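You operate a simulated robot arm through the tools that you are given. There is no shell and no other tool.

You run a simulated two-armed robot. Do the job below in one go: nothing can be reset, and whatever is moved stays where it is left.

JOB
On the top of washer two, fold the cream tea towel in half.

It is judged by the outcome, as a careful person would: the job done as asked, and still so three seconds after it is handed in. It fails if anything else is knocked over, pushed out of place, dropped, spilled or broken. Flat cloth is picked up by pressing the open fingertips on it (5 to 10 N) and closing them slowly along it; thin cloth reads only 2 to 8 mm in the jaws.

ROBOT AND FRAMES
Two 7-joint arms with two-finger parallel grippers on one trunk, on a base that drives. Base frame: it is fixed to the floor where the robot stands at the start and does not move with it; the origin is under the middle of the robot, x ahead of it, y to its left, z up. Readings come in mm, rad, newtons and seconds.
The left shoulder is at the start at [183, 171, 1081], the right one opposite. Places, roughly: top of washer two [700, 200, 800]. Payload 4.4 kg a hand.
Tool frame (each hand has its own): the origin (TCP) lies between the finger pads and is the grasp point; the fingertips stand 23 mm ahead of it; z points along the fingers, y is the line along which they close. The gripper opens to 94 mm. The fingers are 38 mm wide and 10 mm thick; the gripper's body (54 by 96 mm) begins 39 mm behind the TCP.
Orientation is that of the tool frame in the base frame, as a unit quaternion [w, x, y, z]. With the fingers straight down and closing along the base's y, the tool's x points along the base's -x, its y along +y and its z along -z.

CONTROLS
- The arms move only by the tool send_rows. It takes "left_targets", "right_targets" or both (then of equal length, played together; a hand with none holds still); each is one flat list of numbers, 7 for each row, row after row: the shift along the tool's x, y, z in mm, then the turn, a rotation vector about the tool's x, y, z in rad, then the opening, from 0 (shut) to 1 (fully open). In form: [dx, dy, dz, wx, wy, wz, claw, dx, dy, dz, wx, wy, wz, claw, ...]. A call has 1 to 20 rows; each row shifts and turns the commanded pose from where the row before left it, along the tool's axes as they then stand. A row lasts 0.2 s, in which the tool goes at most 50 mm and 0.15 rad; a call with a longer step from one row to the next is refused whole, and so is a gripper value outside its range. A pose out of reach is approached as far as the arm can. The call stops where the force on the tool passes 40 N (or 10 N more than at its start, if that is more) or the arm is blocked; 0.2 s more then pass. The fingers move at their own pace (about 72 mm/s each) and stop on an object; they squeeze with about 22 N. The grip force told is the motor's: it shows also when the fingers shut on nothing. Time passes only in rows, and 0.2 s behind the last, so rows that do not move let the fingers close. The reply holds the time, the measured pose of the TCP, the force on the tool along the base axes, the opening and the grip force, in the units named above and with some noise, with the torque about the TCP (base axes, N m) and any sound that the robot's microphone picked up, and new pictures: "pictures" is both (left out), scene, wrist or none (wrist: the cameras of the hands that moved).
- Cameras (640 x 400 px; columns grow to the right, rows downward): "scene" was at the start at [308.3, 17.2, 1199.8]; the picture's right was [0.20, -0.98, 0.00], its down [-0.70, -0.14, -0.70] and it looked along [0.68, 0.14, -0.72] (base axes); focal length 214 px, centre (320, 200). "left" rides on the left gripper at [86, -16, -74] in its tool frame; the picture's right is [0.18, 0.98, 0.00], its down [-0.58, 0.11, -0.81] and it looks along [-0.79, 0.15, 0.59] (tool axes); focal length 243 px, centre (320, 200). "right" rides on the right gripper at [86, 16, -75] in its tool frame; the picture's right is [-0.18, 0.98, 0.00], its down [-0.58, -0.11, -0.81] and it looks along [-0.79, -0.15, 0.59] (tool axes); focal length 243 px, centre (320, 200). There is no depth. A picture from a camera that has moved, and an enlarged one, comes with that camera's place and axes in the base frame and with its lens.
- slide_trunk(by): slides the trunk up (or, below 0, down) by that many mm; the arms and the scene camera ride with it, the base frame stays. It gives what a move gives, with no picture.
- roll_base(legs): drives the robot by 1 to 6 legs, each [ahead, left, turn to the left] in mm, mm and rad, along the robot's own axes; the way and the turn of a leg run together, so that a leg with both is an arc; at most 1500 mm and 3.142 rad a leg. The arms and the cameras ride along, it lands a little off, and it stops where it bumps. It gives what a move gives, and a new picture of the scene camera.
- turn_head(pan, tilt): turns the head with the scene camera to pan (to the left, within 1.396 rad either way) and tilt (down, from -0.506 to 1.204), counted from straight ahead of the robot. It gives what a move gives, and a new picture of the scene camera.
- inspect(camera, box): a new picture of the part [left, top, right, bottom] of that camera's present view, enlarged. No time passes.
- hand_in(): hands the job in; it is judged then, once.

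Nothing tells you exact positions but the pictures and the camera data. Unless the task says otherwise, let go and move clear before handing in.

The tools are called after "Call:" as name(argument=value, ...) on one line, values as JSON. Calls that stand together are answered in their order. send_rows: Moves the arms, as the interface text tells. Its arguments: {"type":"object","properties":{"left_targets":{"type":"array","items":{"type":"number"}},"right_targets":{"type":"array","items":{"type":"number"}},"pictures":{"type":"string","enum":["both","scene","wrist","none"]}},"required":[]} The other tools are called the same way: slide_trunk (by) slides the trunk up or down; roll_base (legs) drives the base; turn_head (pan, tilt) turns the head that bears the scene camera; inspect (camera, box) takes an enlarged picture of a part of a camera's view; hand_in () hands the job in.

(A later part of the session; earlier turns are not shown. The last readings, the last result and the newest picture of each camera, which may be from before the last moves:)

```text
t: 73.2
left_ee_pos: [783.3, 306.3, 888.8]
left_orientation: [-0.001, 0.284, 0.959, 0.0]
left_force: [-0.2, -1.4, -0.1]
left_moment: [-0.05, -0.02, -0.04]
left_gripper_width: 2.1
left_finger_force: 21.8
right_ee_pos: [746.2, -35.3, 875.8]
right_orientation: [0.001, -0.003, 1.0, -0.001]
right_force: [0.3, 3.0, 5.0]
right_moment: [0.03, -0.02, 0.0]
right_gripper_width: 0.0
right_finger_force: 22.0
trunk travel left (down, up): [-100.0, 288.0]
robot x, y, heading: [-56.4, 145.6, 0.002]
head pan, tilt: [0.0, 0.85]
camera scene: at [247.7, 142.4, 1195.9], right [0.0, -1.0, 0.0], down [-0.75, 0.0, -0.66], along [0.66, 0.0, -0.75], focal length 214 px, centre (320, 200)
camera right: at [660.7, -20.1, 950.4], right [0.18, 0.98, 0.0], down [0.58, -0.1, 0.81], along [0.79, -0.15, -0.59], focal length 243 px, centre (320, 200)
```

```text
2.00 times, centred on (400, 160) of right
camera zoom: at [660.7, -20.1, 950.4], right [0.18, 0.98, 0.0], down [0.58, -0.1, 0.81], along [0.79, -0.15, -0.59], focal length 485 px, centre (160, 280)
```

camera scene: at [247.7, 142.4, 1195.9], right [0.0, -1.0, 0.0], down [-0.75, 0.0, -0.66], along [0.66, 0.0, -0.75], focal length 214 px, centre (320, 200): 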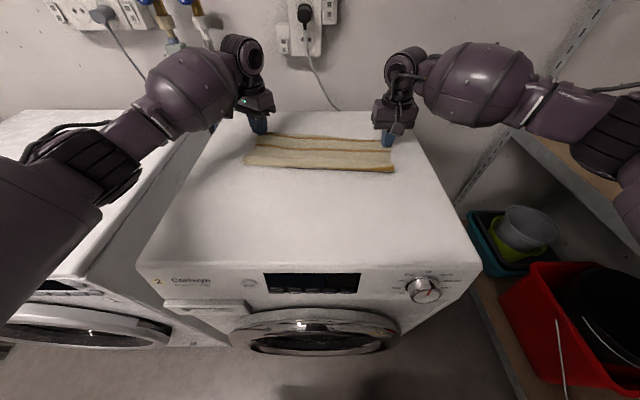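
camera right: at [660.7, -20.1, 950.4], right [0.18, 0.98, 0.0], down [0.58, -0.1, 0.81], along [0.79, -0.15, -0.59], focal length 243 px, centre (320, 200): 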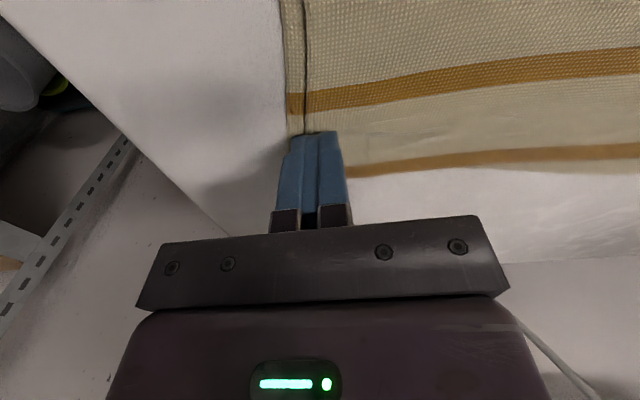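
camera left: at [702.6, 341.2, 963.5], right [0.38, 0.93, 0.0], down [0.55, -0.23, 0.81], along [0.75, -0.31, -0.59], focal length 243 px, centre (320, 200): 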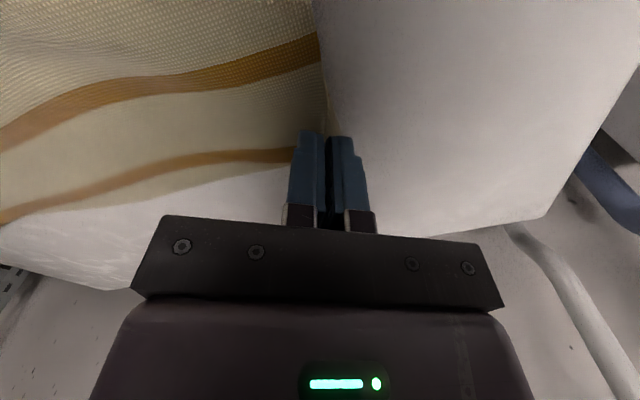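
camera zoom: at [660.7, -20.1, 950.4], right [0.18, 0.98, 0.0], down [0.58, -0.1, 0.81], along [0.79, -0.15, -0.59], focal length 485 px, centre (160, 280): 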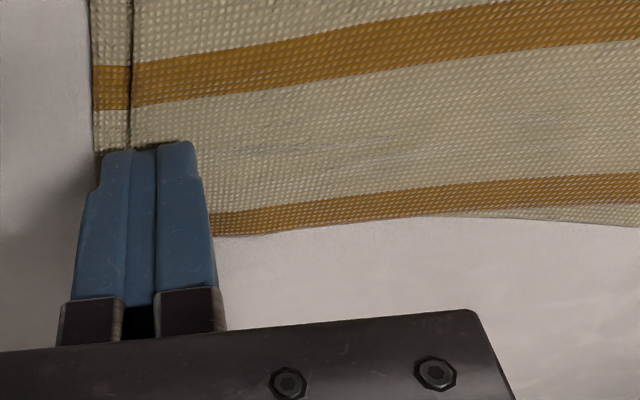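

The bump is gone and the hem is straight and taut. I'll lift the right hand off, lower and release the left corner, and back away to see everything.

Call:
send_rows(left_targets=[0, 0, 0, 0, 0, 0, 0, 0, 0, 3, 0, 0, 0, 0, 0, 0, 2, 0, 0, 0, 0, 0, 0, 0, 0, 0, 0, 0.05, 0, 0, 0, 0, 0, 0, 0.12, 0, 0, 0, 0, 0, 0, 0.2, 0, 0, -5, 0, 0, 0, 0.2, 0, 0, -10, 0, 0, 0, 0.2, 0, 0, -20, 0, 0, 0, 0.2, 0, 0, -25, 0, 0, 0, 0.2], right_targets=[0, 0, -3, 0, 0, 0, 0, 0, 0, -10, 0, 0, 0, 0, 0, 0, -20, 0, 0, 0, 0, 0, 0, -20, 0, 0, 0, 0, 0, 0, -20, 0, 0, 0, 0, 0, 0, -20, 0, 0, 0, 0, 20, 0, 0, 0, 0, 0, 0, 20, 0, 0, 0, 0, 0, 0, 20, 0, 0, 0, 0, 0, 0, 20, 0, 0, 0, 0, 0, 0], pictures="both")

Call:
inspect(camera="scene", box=[220, 100, 420, 210])

Call:
inspect(camera="scene", box=[235, 120, 325, 180])

Call:
inspect(camera="scene", box=[315, 120, 405, 180])

```text
t: 75.4
left_ee_pos: [783.1, 307.8, 945.2]
left_orientation: [0.001, 0.283, 0.959, 0.0]
left_force: [0.1, 0.0, 0.1]
left_moment: [0.0, -0.02, 0.0]
left_gripper_width: 18.8
left_finger_force: 0.1
right_ee_pos: [664.9, -36.1, 968.8]
right_orientation: [0.001, -0.002, 1.0, -0.002]
right_force: [-1.1, -0.9, -0.6]
right_moment: [-0.01, -0.03, -0.05]
right_gripper_width: 0.2
right_finger_force: 22.2
trunk travel left (down, up): [-100.0, 288.0]
robot x, y, heading: [-57.9, 141.9, 0.001]
head pan, tilt: [0.0, 0.85]
camera scene: at [247.4, 142.0, 1196.1], right [0.0, -1.0, 0.0], down [-0.75, 0.0, -0.66], along [0.66, 0.0, -0.75], focal length 214 px, centre (320, 200)
camera right: at [580.2, -19.7, 1043.7], right [0.18, 0.98, 0.0], down [0.58, -0.1, 0.81], along [0.79, -0.15, -0.59], focal length 243 px, centre (320, 200)
camera left: at [701.4, 341.2, 1019.7], right [0.38, 0.93, 0.0], down [0.55, -0.23, 0.81], along [0.75, -0.31, -0.59], focal length 243 px, centre (320, 200)
```

scene: 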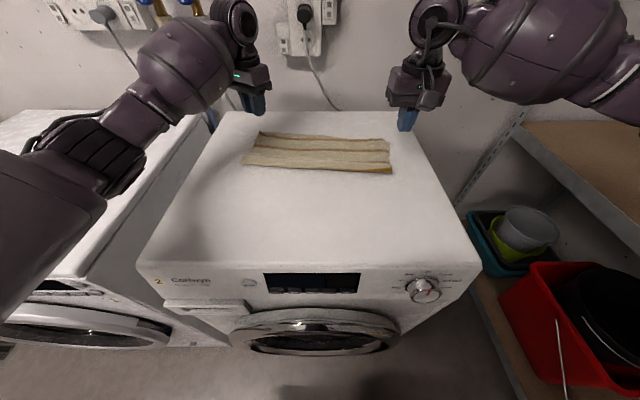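
right: 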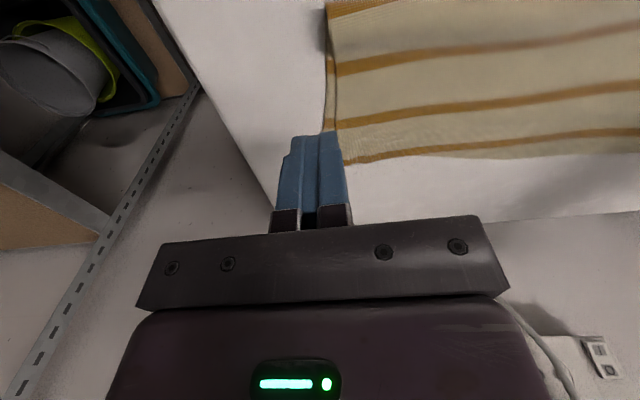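
left: 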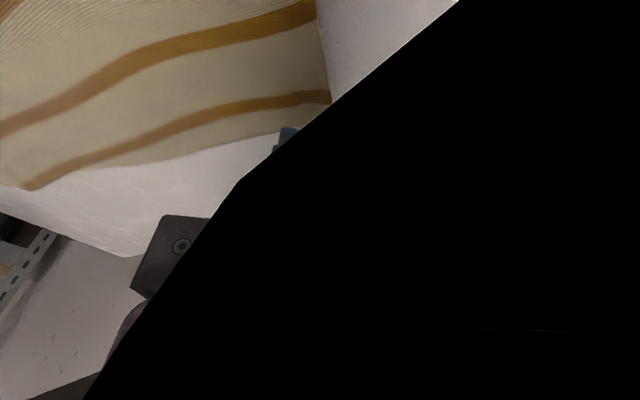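

```text
3.20 times, centred on (320, 155) of scene
camera zoom: at [247.4, 142.0, 1196.1], right [0.0, -1.0, 0.0], down [-0.75, 0.0, -0.66], along [0.66, 0.0, -0.75], focal length 686 px, centre (320, 344)
```

zoom: 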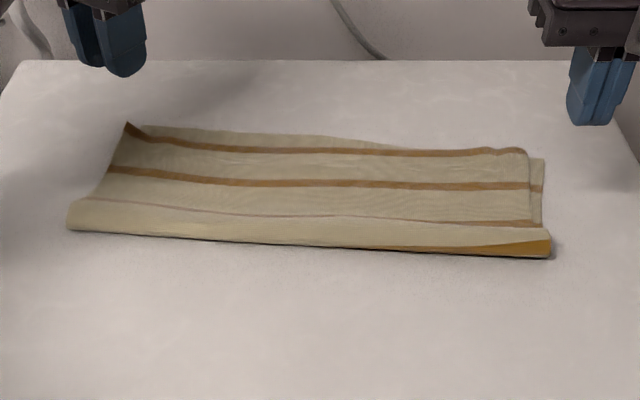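

```text
6.67 times, centred on (280, 150) of scene
camera zoom: at [247.4, 142.0, 1196.1], right [0.0, -1.0, 0.0], down [-0.75, 0.0, -0.66], along [0.66, 0.0, -0.75], focal length 1430 px, centre (587, 533)
```

zoom: 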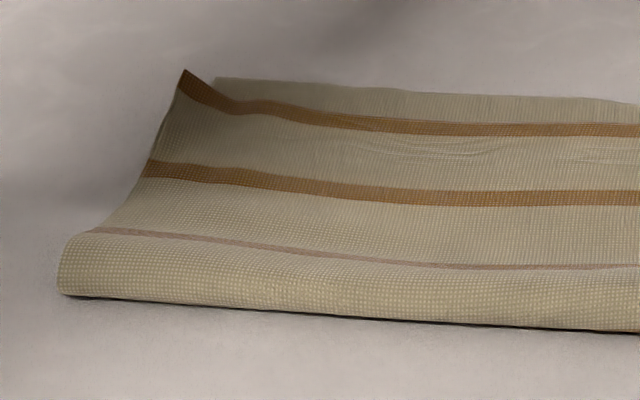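

```text
6.67 times, centred on (360, 150) of scene
camera zoom: at [247.4, 142.0, 1196.1], right [0.0, -1.0, 0.0], down [-0.75, 0.0, -0.66], along [0.66, 0.0, -0.75], focal length 1430 px, centre (53, 533)
```

zoom: 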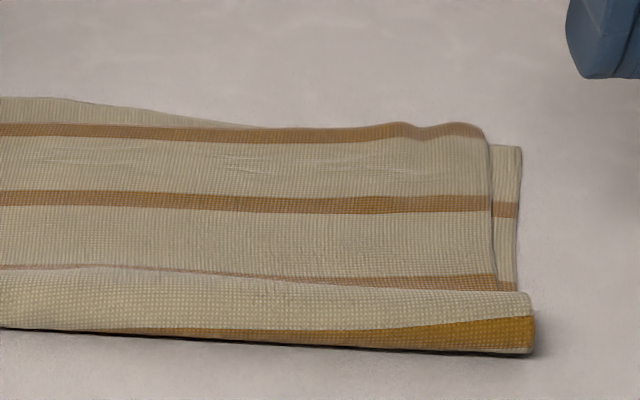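

The towel is flat, but the fold is skewed. On the left the hem is short of the lower far edge by a few centimetres, while the right is nearly right. I'll back the left hand off a little and square it up to look at that corner before re-lifting it.

Call:
send_rows(left_targets=[16.8, -10.9, -8, 0, 0, -0.144, 0.2, 15, -12, -8, 0, 0, -0.144, 0.2, 15, 0, 0, 0, 0, -0.144, 0.2, 10, 0, 0, 0, 0, -0.144, 0.2, 0, 0, 0, 0, 0, 0, 0.2], pictures="both")

Call:
inspect(camera="left", box=[0, 0, 480, 240])

Call:
inspect(camera="scene", box=[240, 110, 300, 170])

```text
t: 76.6
left_ee_pos: [719.7, 308.2, 959.1]
left_orientation: [-0.001, -0.002, 1.0, 0.001]
left_force: [0.2, -0.1, 0.7]
left_moment: [-0.01, 0.03, -0.02]
left_gripper_width: 18.7
left_finger_force: 0.0
right_ee_pos: [666.1, -35.2, 968.1]
right_orientation: [0.0, -0.003, 1.0, -0.001]
right_force: [-0.3, -1.3, -0.5]
right_moment: [0.0, 0.02, 0.02]
right_gripper_width: 0.0
right_finger_force: 21.7
trunk travel left (down, up): [-100.0, 288.0]
robot x, y, heading: [-59.3, 142.6, 0.002]
head pan, tilt: [0.0, 0.85]
camera scene: at [248.3, 142.2, 1195.6], right [0.0, -1.0, 0.0], down [-0.75, 0.0, -0.66], along [0.66, 0.0, -0.75], focal length 214 px, centre (320, 200)
camera left: at [634.0, 291.4, 1033.6], right [-0.19, 0.98, 0.0], down [0.58, 0.11, 0.81], along [0.79, 0.15, -0.59], focal length 243 px, centre (320, 200)
```

scene: 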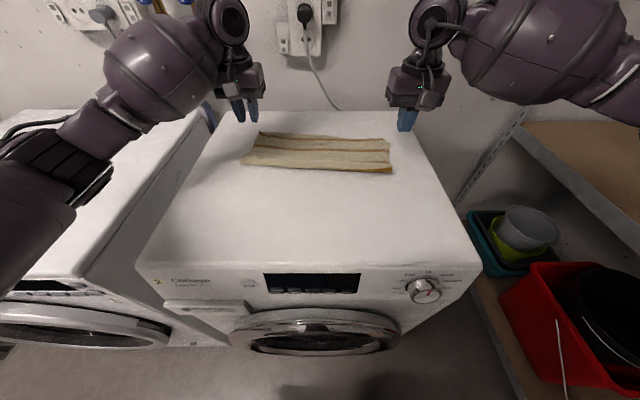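
left: 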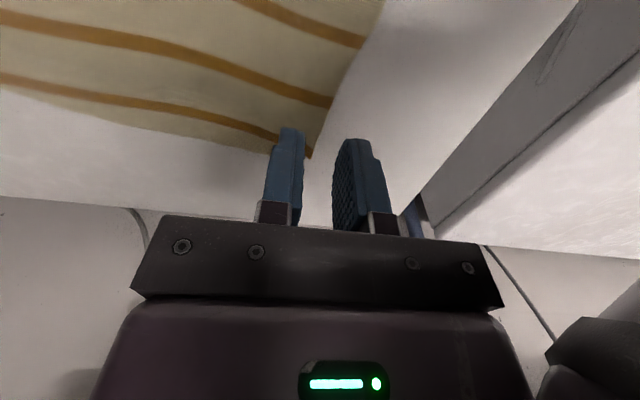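

```text
1.33 times, centred on (240, 120) of left
camera zoom: at [634.0, 291.4, 1033.6], right [-0.19, 0.98, 0.0], down [0.58, 0.11, 0.81], along [0.79, 0.15, -0.59], focal length 324 px, centre (427, 307)
```

zoom: 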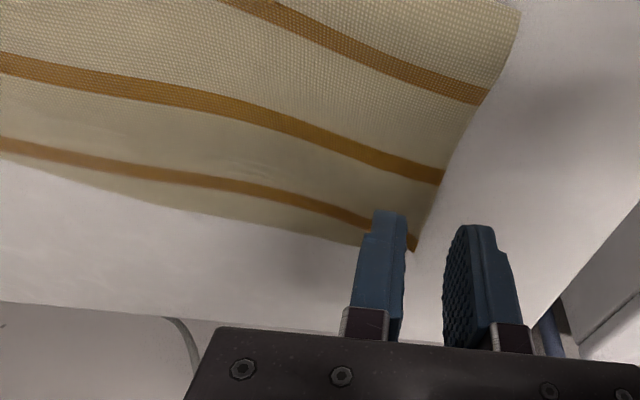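

```text
6.67 times, centred on (270, 140) of scene
camera zoom: at [248.3, 142.2, 1195.6], right [0.0, -1.0, 0.0], down [-0.75, 0.0, -0.66], along [0.66, 0.0, -0.75], focal length 1430 px, centre (653, 600)
```

zoom: 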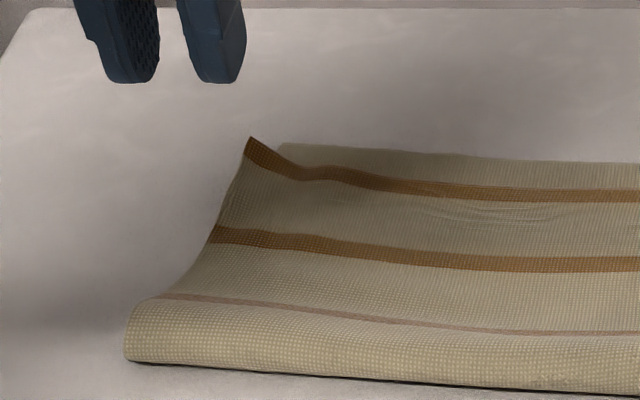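

The hem's left corner tip is raised at about (791,312,871), and the lower corner is at (817,306). I'll re-grip that tip, peel the left side up so it doesn't drag the lower layer, then carry it forward and lay it on the lower corner.

Call:
send_rows(left_targets=[-24, 1, 8, 0, 0, 0, 0.3, -24, 1, 8, 0, 0, 0, 0.45, -22, 1, 8, 0, 0, 0, 0.45, 0, 0, 0, 0, 0, 0.144, 0.45, 0, 0, 0, 0, 0, 0.144, 0.45, 0, 0, 0, 0, 0, 0.144, 0.45, 0, 0, 0, 0, 0, 0.144, 0.45, 0, 0, 20, 0, 0, 0, 0.45, 0, 0, 20, 0, 0, 0, 0.45, 0, 0, 0, 0, 0, 0, 0.45], pictures="both")

Call:
inspect(camera="left", box=[160, 40, 480, 240])

Call:
inspect(camera="scene", box=[240, 100, 300, 160])

```text
t: 78.8
left_ee_pos: [791.9, 310.6, 897.3]
left_orientation: [0.0, 0.285, 0.959, 0.0]
left_force: [0.0, -0.5, 0.0]
left_moment: [-0.04, 0.0, -0.03]
left_gripper_width: 42.5
left_finger_force: 0.0
right_ee_pos: [665.4, -35.4, 968.4]
right_orientation: [0.001, -0.003, 1.0, -0.002]
right_force: [-0.3, 0.5, -0.1]
right_moment: [0.01, 0.0, 0.01]
right_gripper_width: 0.0
right_finger_force: 22.8
trunk travel left (down, up): [-100.0, 288.0]
robot x, y, heading: [-59.2, 142.8, 0.002]
head pan, tilt: [0.0, 0.85]
camera scene: at [247.9, 142.2, 1195.9], right [0.0, -1.0, 0.0], down [-0.75, 0.0, -0.66], along [0.66, 0.0, -0.75], focal length 214 px, centre (320, 200)
camera left: at [709.5, 344.8, 971.4], right [0.38, 0.92, 0.0], down [0.55, -0.23, 0.81], along [0.75, -0.31, -0.59], focal length 243 px, centre (320, 200)
```

scene: 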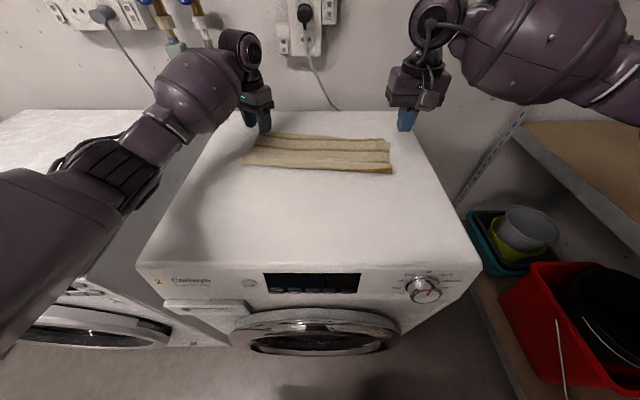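
left: 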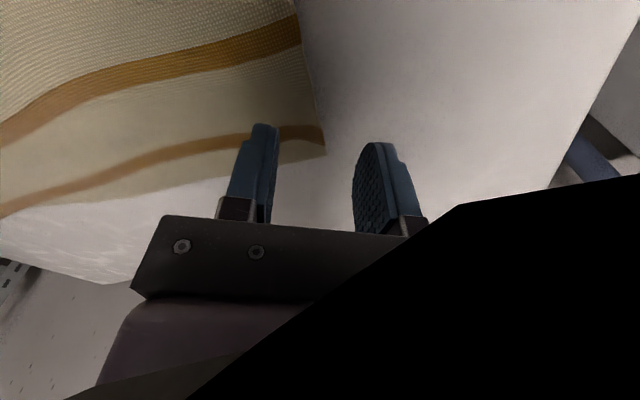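

```text
2.00 times, centred on (320, 140) of left
camera zoom: at [709.5, 344.8, 971.4], right [0.38, 0.92, 0.0], down [0.55, -0.23, 0.81], along [0.75, -0.31, -0.59], focal length 485 px, centre (320, 320)
```

zoom: 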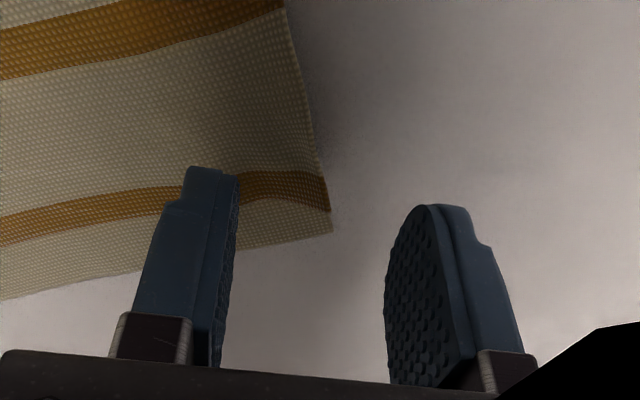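

```text
6.67 times, centred on (270, 130) of scene
camera zoom: at [247.9, 142.2, 1195.9], right [0.0, -1.0, 0.0], down [-0.75, 0.0, -0.66], along [0.66, 0.0, -0.75], focal length 1430 px, centre (653, 667)
```

zoom: 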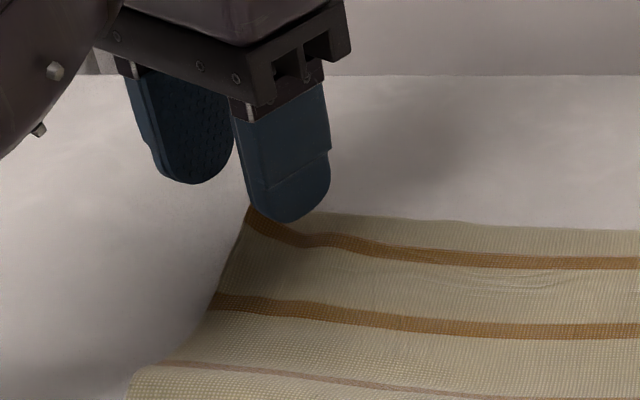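

Call:
send_rows(left_targets=[0, 0, 6, 0, 0, 0, 0.45, 0, 0, 6, 0, 0, 0, 0.45, 0, 0, 0, 0, 0, 0, 0.36, 0, 0, 0, 0, 0, 0, 0.28, 0, 0, 0, 0, 0, 0, 0.2, 0, 0, 0, 0, 0, 0, 0.13, 0, 0, 0, 0, 0, 0, 0.06, 0, 0, 0, 0, 0, 0, 0, 0, 0, 0, 0, 0, 0, 0], pictures="wrist")

Call:
inspect(camera="left", box=[160, 40, 480, 240])

Call:
inspect(camera="scene", box=[240, 100, 300, 160])

```text
t: 80.8
left_ee_pos: [792.1, 311.5, 884.8]
left_orientation: [-0.001, 0.283, 0.959, 0.0]
left_force: [0.3, -0.2, -0.1]
left_moment: [0.02, -0.01, -0.02]
left_gripper_width: 1.6
left_finger_force: 22.3
right_ee_pos: [667.3, -36.1, 966.8]
right_orientation: [0.0, -0.003, 1.0, -0.001]
right_force: [0.7, 0.2, 0.1]
right_moment: [0.02, -0.02, 0.01]
right_gripper_width: 0.0
right_finger_force: 21.8
trunk travel left (down, up): [-100.0, 288.0]
robot x, y, heading: [-59.6, 141.0, 0.004]
head pan, tilt: [0.0, 0.85]
camera left: at [709.7, 346.1, 959.1], right [0.38, 0.93, 0.0], down [0.55, -0.23, 0.81], along [0.75, -0.31, -0.59], focal length 243 px, centre (320, 200)
```

left: 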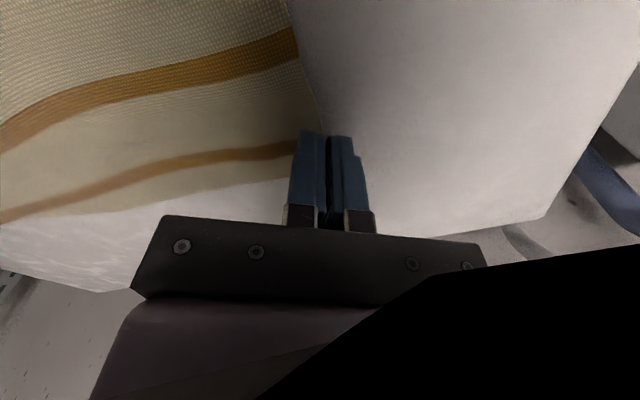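

```text
2.00 times, centred on (320, 140) of left
camera zoom: at [709.7, 346.1, 959.1], right [0.38, 0.93, 0.0], down [0.55, -0.23, 0.81], along [0.75, -0.31, -0.59], focal length 485 px, centre (320, 320)
```

zoom: 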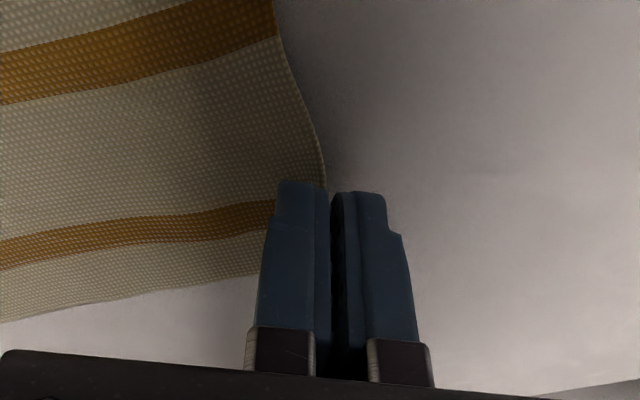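

```text
6.67 times, centred on (270, 130) of scene
camera zoom: at [248.1, 142.2, 1195.7], right [0.0, -1.0, 0.0], down [-0.75, 0.0, -0.66], along [0.66, 0.0, -0.75], focal length 1430 px, centre (653, 667)
```

zoom: 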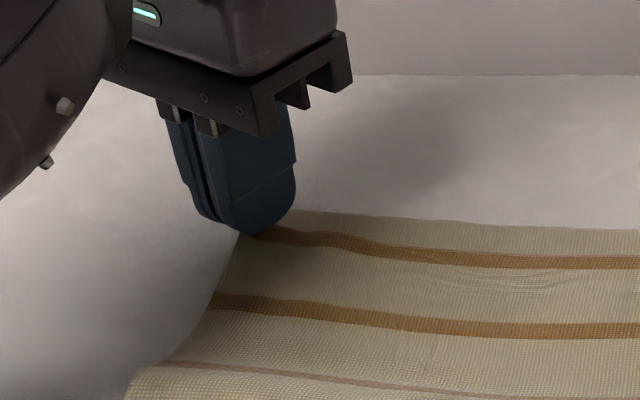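

Held (1.6 mm). Now I'll peel the left side up and back.

Call:
send_rows(left_targets=[4.2, -2.7, -18, 0, 0, 0, 0, 8.98, -8.21, -22, 0, 0, 0, 0, 15.69, -12.56, -20, 0, 0, 0, 0, 16.78, -10.88, -12, 0, 0, 0, 0, 0, 0, 0, 0, 0, 0, 0], pictures="both")

Call:
inspect(camera="scene", box=[220, 100, 420, 210])

Call:
inspect(camera="left", box=[0, 0, 400, 240])

```text
t: 82.0
left_ee_pos: [734.5, 307.1, 954.5]
left_orientation: [-0.001, 0.283, 0.959, 0.001]
left_force: [-0.1, 0.5, 0.4]
left_moment: [0.04, -0.01, 0.05]
left_gripper_width: 1.8
left_finger_force: 22.0
right_ee_pos: [667.0, -34.9, 968.0]
right_orientation: [0.0, -0.002, 1.0, -0.002]
right_force: [-0.6, -0.6, -0.5]
right_moment: [0.01, -0.02, 0.0]
right_gripper_width: 0.0
right_finger_force: 22.2
trunk travel left (down, up): [-100.0, 288.0]
robot x, y, heading: [-56.9, 137.0, 0.0]
head pan, tilt: [0.0, 0.85]
camera scene: at [248.5, 142.1, 1195.5], right [0.0, -1.0, 0.0], down [-0.75, 0.0, -0.66], along [0.66, 0.0, -0.75], focal length 214 px, centre (320, 200)
camera left: at [652.6, 340.2, 1029.6], right [0.38, 0.93, 0.0], down [0.55, -0.23, 0.81], along [0.74, -0.31, -0.59], focal length 243 px, centre (320, 200)
```

scene: 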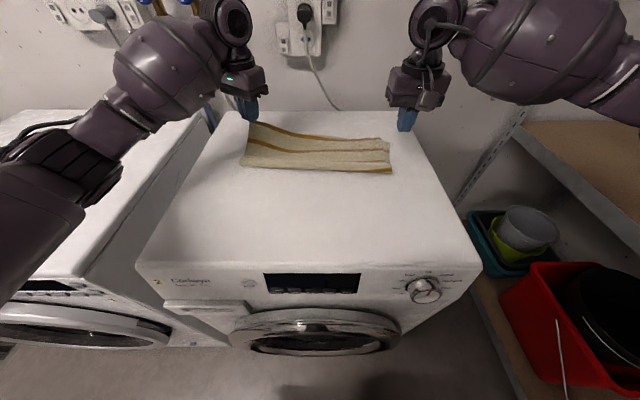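
left: 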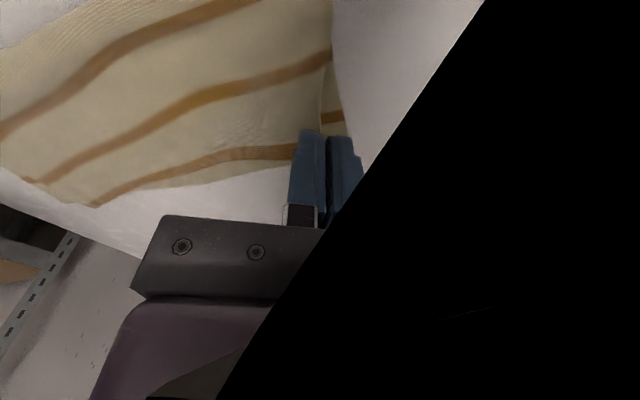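

```text
3.20 times, centred on (320, 155) of scene
camera zoom: at [248.5, 142.1, 1195.5], right [0.0, -1.0, 0.0], down [-0.75, 0.0, -0.66], along [0.66, 0.0, -0.75], focal length 686 px, centre (320, 344)
```

zoom: 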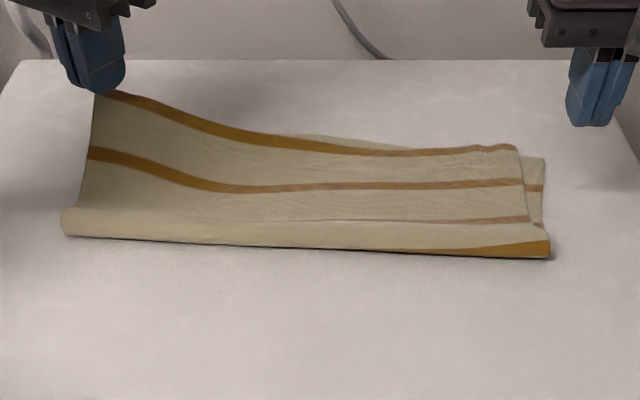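

```text
1.60 times, centred on (200, 120) of left
camera zoom: at [652.6, 340.2, 1029.6], right [0.38, 0.93, 0.0], down [0.55, -0.23, 0.81], along [0.74, -0.31, -0.59], focal length 388 px, centre (512, 328)
```

zoom: 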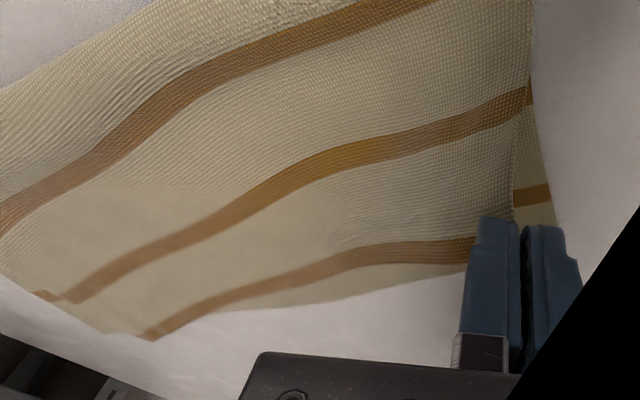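

The left half is peeled off the lower layer. Now I'll carry the corner forward and down onto the lower corner.

Call:
send_rows(left_targets=[-12.59, 8.16, -2, 0, 0, 0, 0, -15.65, 8.95, 6, 0, 0, 0, 0, -13.97, 7.87, 12, 0, 0, 0, 0, -12.29, 6.78, 16, 0, 0, 0, 0, -8.1, 4.06, 18, 0, 0, 0, 0, 0, 0, 0, 0, 0, 0, 0], pictures="both")

Call:
inspect(camera="scene", box=[220, 100, 420, 210])

Call:
inspect(camera="left", box=[0, 0, 400, 240])

Call:
inspect(camera="scene", box=[235, 110, 325, 170])

```text
t: 83.4
left_ee_pos: [804.8, 302.5, 906.4]
left_orientation: [0.0, 0.285, 0.959, 0.0]
left_force: [-0.7, -1.4, -0.4]
left_moment: [-0.01, -0.02, 0.01]
left_gripper_width: 1.5
left_finger_force: 21.6
right_ee_pos: [666.0, -35.3, 969.1]
right_orientation: [0.001, -0.002, 1.0, -0.002]
right_force: [0.3, 0.3, -0.3]
right_moment: [0.0, -0.01, 0.0]
right_gripper_width: 0.0
right_finger_force: 21.6
trunk travel left (down, up): [-100.0, 288.0]
robot x, y, heading: [-59.8, 141.3, -0.001]
head pan, tilt: [0.0, 0.85]
camera scene: at [247.8, 142.2, 1195.9], right [0.0, -1.0, 0.0], down [-0.75, 0.0, -0.66], along [0.66, 0.0, -0.75], focal length 214 px, centre (320, 200)
camera left: at [723.8, 336.9, 980.8], right [0.38, 0.92, 0.0], down [0.55, -0.23, 0.81], along [0.75, -0.31, -0.59], focal length 243 px, centre (320, 200)
```

scene: 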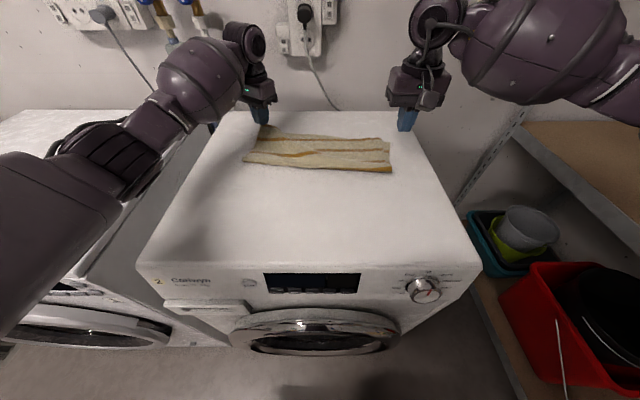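
left: 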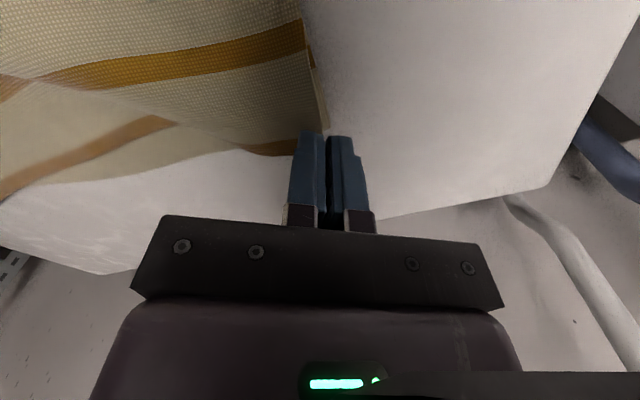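

```text
3.20 times, centred on (320, 155) of scene
camera zoom: at [247.8, 142.2, 1195.9], right [0.0, -1.0, 0.0], down [-0.75, 0.0, -0.66], along [0.66, 0.0, -0.75], focal length 686 px, centre (320, 344)
```

zoom: 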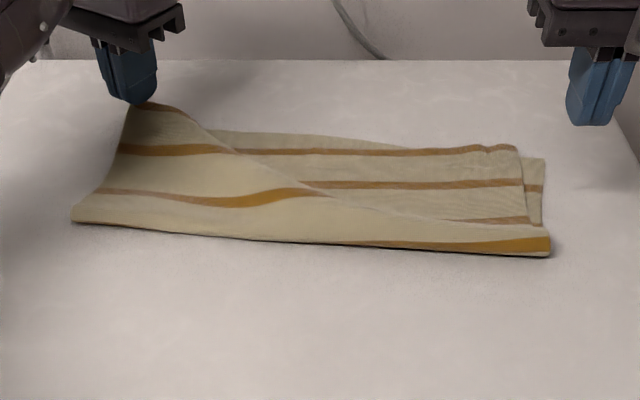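

```text
1.60 times, centred on (200, 120) of left
camera zoom: at [723.8, 336.9, 980.8], right [0.38, 0.92, 0.0], down [0.55, -0.23, 0.81], along [0.75, -0.31, -0.59], focal length 388 px, centre (512, 328)
```

zoom: 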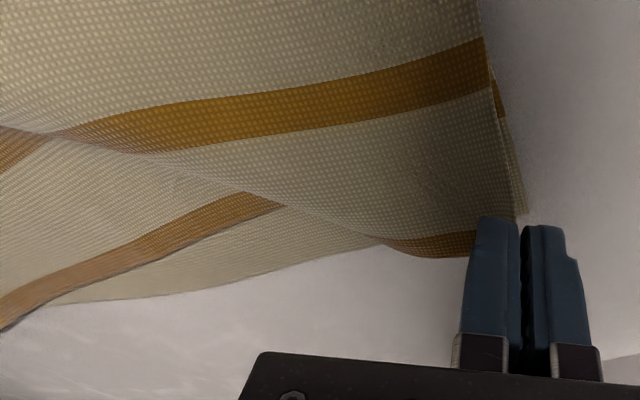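

```text
6.67 times, centred on (280, 140) of scene
camera zoom: at [247.8, 142.2, 1195.9], right [0.0, -1.0, 0.0], down [-0.75, 0.0, -0.66], along [0.66, 0.0, -0.75], focal length 1430 px, centre (587, 600)
```

zoom: 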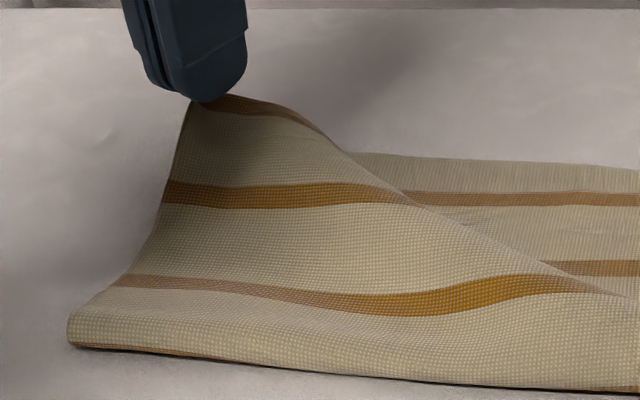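

The left fold has now rolled forward properly and the lower layer stayed put. I'll use the closed right fingers to pin the right end of the hem, so the left hand can straighten the hem between them.

Call:
send_rows(right_targets=[-22, 0, 10, 0, 0, 0, 0, -22, 0, 18, 0, 0, 0, 0, -22, 0, 20, 0, 0, 0, 0, -18, 0, 20, 0, 0, 0, 0, 0, 0, 15, 0, 0, 0, 0, 0, 0, 6, 0, 0, 0, 0, 0, 0, 0, 0, 0, 0, 0], pictures="none")

Call:
send_rows(right_targets=[0, 0, 2, 0, 0, 0, 0, 0, 0, 0, 0, 0, 0, 0], pictures="both")

Call:
inspect(camera="scene", box=[340, 105, 410, 175])

```text
t: 85.0
left_ee_pos: [805.2, 304.0, 905.7]
left_orientation: [0.0, 0.283, 0.959, -0.001]
left_force: [0.7, 0.2, -0.1]
left_moment: [-0.01, 0.01, 0.02]
left_gripper_width: 1.6
left_finger_force: 22.2
right_ee_pos: [748.9, -37.6, 879.1]
right_orientation: [-0.001, -0.002, 1.0, -0.002]
right_force: [-0.6, 0.1, 0.1]
right_moment: [0.02, 0.01, -0.01]
right_gripper_width: 0.0
right_finger_force: 21.3
trunk travel left (down, up): [-100.0, 288.0]
robot x, y, heading: [-59.1, 141.3, 0.003]
head pan, tilt: [0.0, 0.85]
```

```text
t: 85.6
left_ee_pos: [804.8, 303.4, 905.1]
left_orientation: [-0.001, 0.283, 0.959, 0.0]
left_force: [-0.1, 0.0, -0.1]
left_moment: [0.04, -0.01, 0.01]
left_gripper_width: 1.7
left_finger_force: 21.6
right_ee_pos: [749.0, -37.1, 875.9]
right_orientation: [0.0, -0.003, 1.0, -0.002]
right_force: [0.5, -0.3, 0.3]
right_moment: [0.01, 0.01, 0.03]
right_gripper_width: 0.0
right_finger_force: 21.8
trunk travel left (down, up): [-100.0, 288.0]
robot x, y, heading: [-59.6, 139.4, 0.004]
head pan, tilt: [0.0, 0.85]
camera scene: at [248.1, 142.2, 1195.7], right [0.0, -1.0, 0.0], down [-0.75, 0.0, -0.66], along [0.66, 0.0, -0.75], focal length 214 px, centre (320, 200)
camera right: at [664.4, -20.2, 952.0], right [0.18, 0.98, 0.0], down [0.58, -0.1, 0.81], along [0.79, -0.15, -0.59], focal length 243 px, centre (320, 200)
```

scene: 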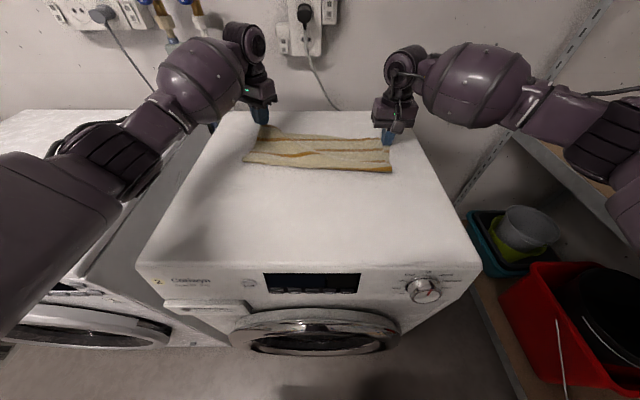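
right: 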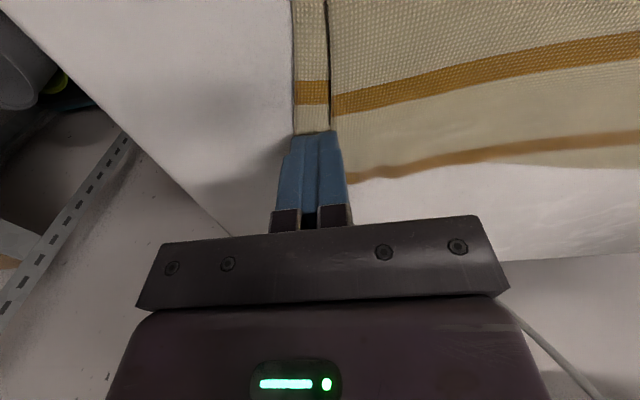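

```text
5.71 times, centred on (375, 140) of scene
camera zoom: at [248.1, 142.2, 1195.7], right [0.0, -1.0, 0.0], down [-0.75, 0.0, -0.66], along [0.66, 0.0, -0.75], focal length 1226 px, centre (6, 543)
```

zoom: 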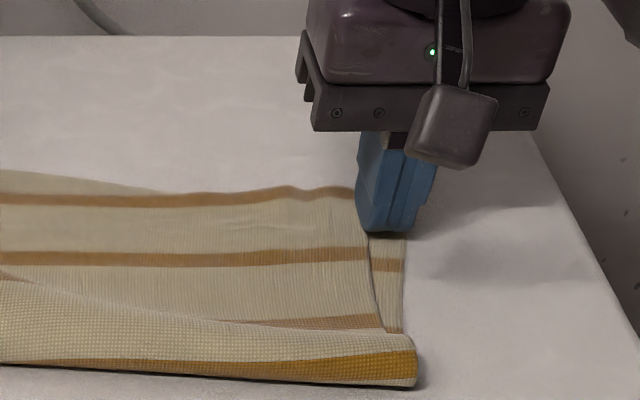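

Call:
send_rows(right_targets=[0, 0, -8, 0, 0, 0, 0, 0, 9, 0, 0, 0, 0, 0, -2, 9, 0, 0, 0, 0, 0, 0, 0, 8, 0, 0, 0, 0, 0, 0, 1, 0, 0, 0, 0, 0, 0, 0, 0, 0, 0, 0], pictures="none")

Call:
send_rows(right_targets=[0, 0, 1, 0, 0, 0, 0, 0, 0, 0, 0, 0, 0, 0], pictures="none")

```text
t: 87.0
left_ee_pos: [805.9, 302.6, 906.4]
left_orientation: [0.0, 0.283, 0.959, 0.0]
left_force: [-0.5, 0.3, 0.5]
left_moment: [0.02, 0.0, -0.02]
left_gripper_width: 1.6
left_finger_force: 21.6
right_ee_pos: [752.0, -19.6, 874.8]
right_orientation: [0.001, -0.002, 1.0, -0.001]
right_force: [0.0, -0.7, 1.4]
right_moment: [0.0, -0.06, -0.02]
right_gripper_width: 0.2
right_finger_force: 22.3
trunk travel left (down, up): [-100.0, 288.0]
robot x, y, heading: [-59.2, 137.1, 0.002]
head pan, tilt: [0.0, 0.85]
```

```text
t: 87.6
left_ee_pos: [804.7, 302.7, 906.2]
left_orientation: [0.0, 0.283, 0.959, 0.0]
left_force: [0.6, 0.4, 0.5]
left_moment: [-0.02, 0.0, 0.02]
left_gripper_width: 1.3
left_finger_force: 22.7
right_ee_pos: [750.1, -18.0, 875.7]
right_orientation: [0.001, -0.003, 1.0, -0.001]
right_force: [1.3, 0.3, 3.2]
right_moment: [0.01, -0.04, -0.01]
right_gripper_width: 0.0
right_finger_force: 21.9
trunk travel left (down, up): [-100.0, 288.0]
robot x, y, heading: [-57.5, 141.2, 0.001]
head pan, tilt: [0.0, 0.85]
```

Call:
send_rows(left_targets=[0, 0, 0, 0, 0, 0, 0, -0.89, 4.15, 4, 0, 0, 0, 0, -0.89, 4.15, 4, 0, 0, 0, 0, -0.89, 4.15, 4, 0, 0, 0, 0, -1.6, 1.1, 3, 0, 0, 0, 0, 0, 0, 0, 0, 0, 0, 0], right_targets=[0, 0, 0.7, 0, 0, 0, 0, 0, 0, 0, 0, 0, 0, 0, 0, 0, 0, 0, 0, 0, 0, 0, 0, 0, 0, 0, 0, 0, 0, 0, 0, 0, 0, 0, 0, 0, 0, 0, 0, 0, 0, 0], pictures="both")

Call:
inspect(camera="scene", box=[220, 100, 420, 210])

Call:
inspect(camera="left", box=[0, 0, 400, 240])

```text
t: 89.0
left_ee_pos: [816.3, 313.4, 890.4]
left_orientation: [0.0, 0.283, 0.959, 0.0]
left_force: [0.4, -0.2, 0.3]
left_moment: [0.0, 0.03, 0.0]
left_gripper_width: 1.4
left_finger_force: 21.3
right_ee_pos: [752.4, -18.5, 875.3]
right_orientation: [0.0, -0.003, 1.0, -0.001]
right_force: [2.0, -1.0, 5.6]
right_moment: [0.0, -0.07, 0.0]
right_gripper_width: 0.0
right_finger_force: 21.9
trunk travel left (down, up): [-100.0, 288.0]
robot x, y, heading: [-54.1, 139.7, -0.004]
head pan, tilt: [0.0, 0.85]
camera scene: at [247.6, 142.3, 1195.9], right [0.0, -1.0, 0.0], down [-0.75, 0.0, -0.66], along [0.66, 0.0, -0.75], focal length 214 px, centre (320, 200)
camera right: at [666.2, -2.3, 950.2], right [0.18, 0.98, 0.0], down [0.58, -0.1, 0.81], along [0.79, -0.15, -0.59], focal length 243 px, centre (320, 200)
camera left: at [734.1, 346.6, 965.6], right [0.38, 0.92, 0.0], down [0.55, -0.23, 0.81], along [0.75, -0.31, -0.59], focal length 243 px, centre (320, 200)
```

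scene: 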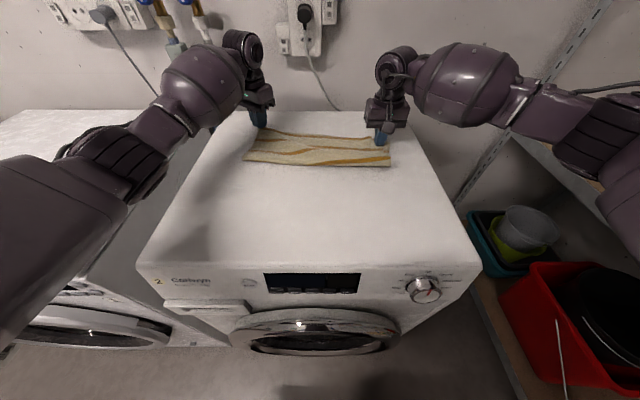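
right: 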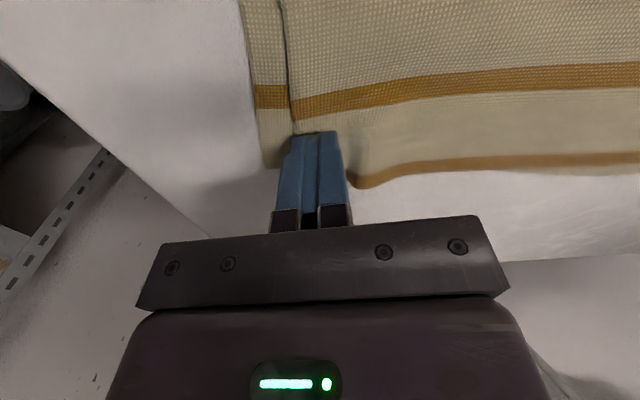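
left: 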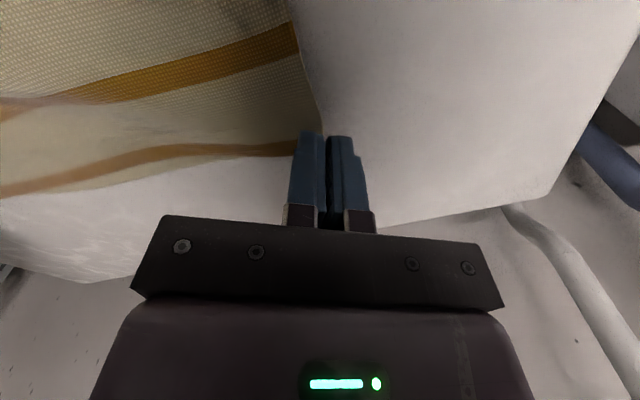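

```text
3.20 times, centred on (320, 155) of scene
camera zoom: at [247.6, 142.3, 1195.9], right [0.0, -1.0, 0.0], down [-0.75, 0.0, -0.66], along [0.66, 0.0, -0.75], focal length 686 px, centre (320, 344)
```

zoom: 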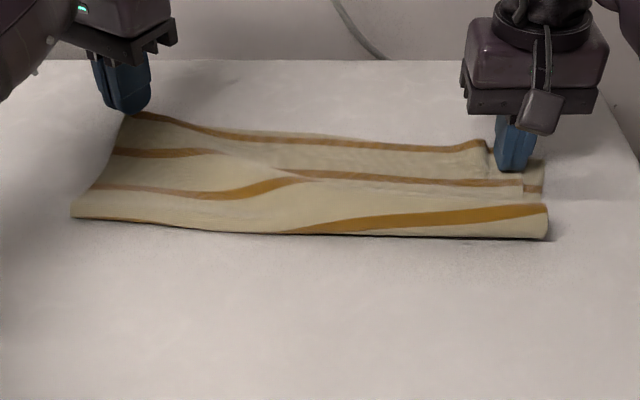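

```text
1.60 times, centred on (200, 120) of left
camera zoom: at [734.1, 346.6, 965.6], right [0.38, 0.92, 0.0], down [0.55, -0.23, 0.81], along [0.75, -0.31, -0.59], focal length 388 px, centre (512, 328)
```

zoom: 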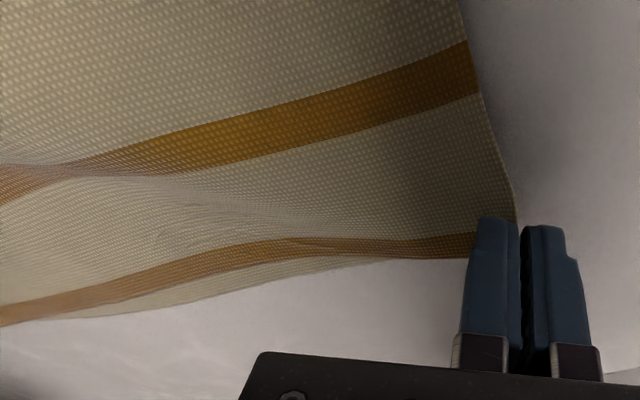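

The hem is straight now and close to the lower far edge all along. I'll ease the tension slightly, set the left corner down, release, lift both hands clear and look.

Call:
send_rows(left_targets=[-0.5, -2.5, 2, 0, 0, 0, 0, -0.5, -2.5, 3, 0, 0, 0, 0, 0, 0, 0, 0, 0, 0, 0.05, 0, 0, 0, 0, 0, 0, 0.12, 0, 0, 0, 0, 0, 0, 0.2, 0, 0, -5, 0, 0, 0, 0.2, 0, 0, -12, 0, 0, 0, 0.2, 0, 0, -20, 0, 0, 0, 0.2, 12, -8, -20, 0, 0, -0.144, 0.2, 12, -8, -10, 0, 0, -0.144, 0.2, 20, 0, 0, 0, 0, -0.144, 0.2, 20, 0, 0, 0, 0, -0.144, 0.2], right_targets=[0, 0, 0, 0, 0, 0, 0, 0, 0, 0, 0, 0, 0, 0, 0, 0, 0, 0, 0, 0, 0, 0, 0, 0, 0, 0, 0, 0, 0, 0, 0, 0, 0, 0, 0, 0, 0, -3, 0, 0, 0, 0, 0, 0, -12, 0, 0, 0, 0, 0, 0, -20, 0, 0, 0, 0, 0, 0, -20, 0, 0, 0, 0, 20, 0, -20, 0, 0, 0, 0, 20, 0, -20, 0, 0, 0, 0, 20, 0, 0, 0, 0, 0, 0], pictures="both")

Call:
inspect(camera="scene", box=[220, 100, 420, 210])

Call:
inspect(camera="scene", box=[235, 120, 325, 180])

Call:
inspect(camera="scene", box=[315, 120, 405, 180])

```text
t: 91.6
left_ee_pos: [748.3, 313.4, 951.4]
left_orientation: [-0.001, -0.001, 1.0, 0.0]
left_force: [-0.5, 0.2, 0.2]
left_moment: [0.02, 0.02, 0.0]
left_gripper_width: 18.7
left_finger_force: 0.1
right_ee_pos: [692.7, -18.9, 968.8]
right_orientation: [0.0, -0.003, 1.0, -0.002]
right_force: [-0.7, -0.4, -0.3]
right_moment: [0.02, -0.01, -0.01]
right_gripper_width: 0.0
right_finger_force: 22.1
trunk travel left (down, up): [-100.0, 288.0]
robot x, y, heading: [-58.2, 140.5, 0.001]
head pan, tilt: [0.0, 0.85]
camera scene: at [248.0, 142.2, 1195.7], right [0.0, -1.0, 0.0], down [-0.75, 0.0, -0.66], along [0.66, 0.0, -0.75], focal length 214 px, centre (320, 200)
camera right: at [607.2, -2.4, 1043.7], right [0.18, 0.98, 0.0], down [0.58, -0.1, 0.81], along [0.79, -0.15, -0.59], focal length 243 px, centre (320, 200)
camera left: at [659.7, 297.5, 1027.2], right [-0.19, 0.98, 0.0], down [0.58, 0.11, 0.81], along [0.79, 0.15, -0.59], focal length 243 px, centre (320, 200)
```

scene: 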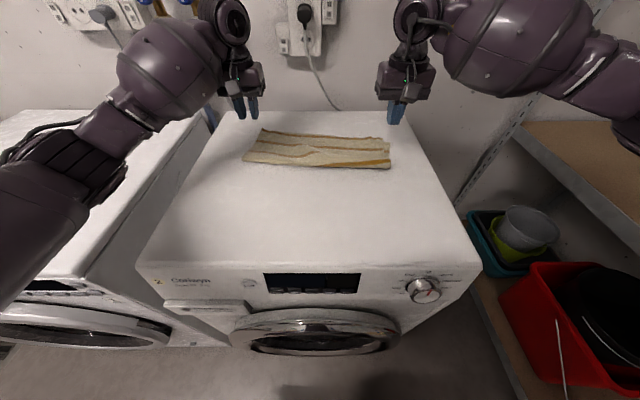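
right: 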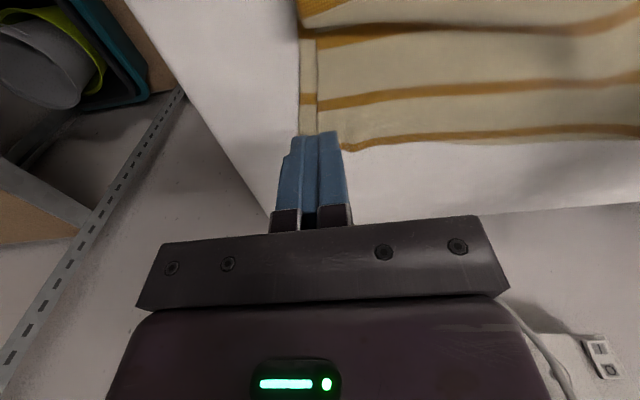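
left: 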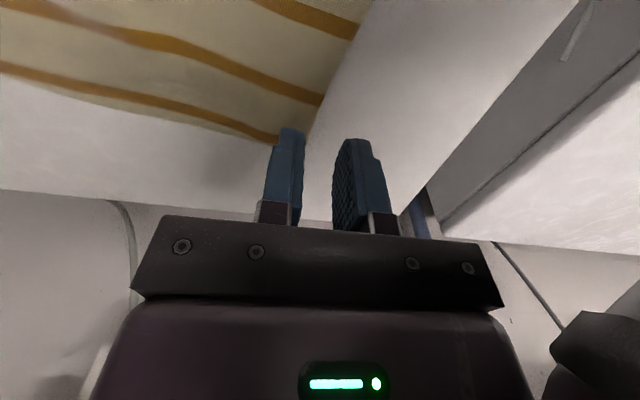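

```text
3.20 times, centred on (320, 155) of scene
camera zoom: at [248.0, 142.2, 1195.7], right [0.0, -1.0, 0.0], down [-0.75, 0.0, -0.66], along [0.66, 0.0, -0.75], focal length 686 px, centre (320, 344)
```

zoom: 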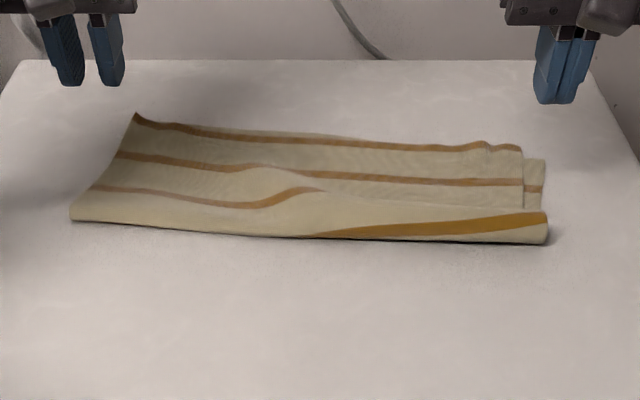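

```text
6.67 times, centred on (280, 150) of scene
camera zoom: at [248.0, 142.2, 1195.7], right [0.0, -1.0, 0.0], down [-0.75, 0.0, -0.66], along [0.66, 0.0, -0.75], focal length 1430 px, centre (587, 533)
```

zoom: 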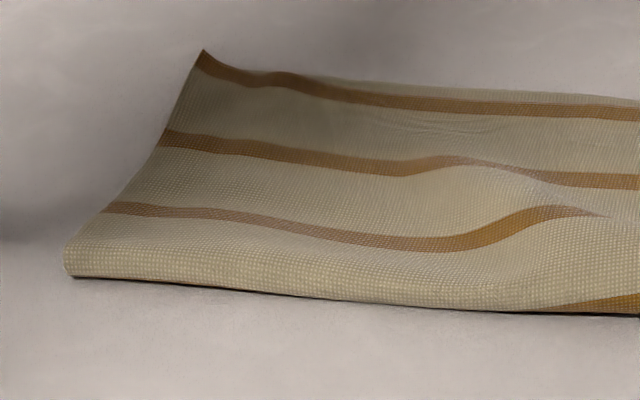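

```text
6.67 times, centred on (360, 150) of scene
camera zoom: at [248.0, 142.2, 1195.7], right [0.0, -1.0, 0.0], down [-0.75, 0.0, -0.66], along [0.66, 0.0, -0.75], focal length 1430 px, centre (53, 533)
```

zoom: 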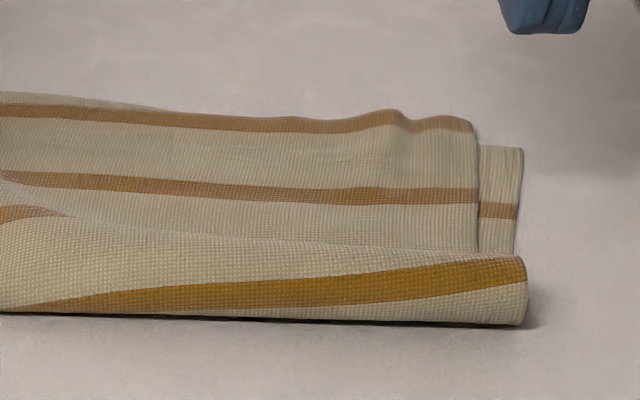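

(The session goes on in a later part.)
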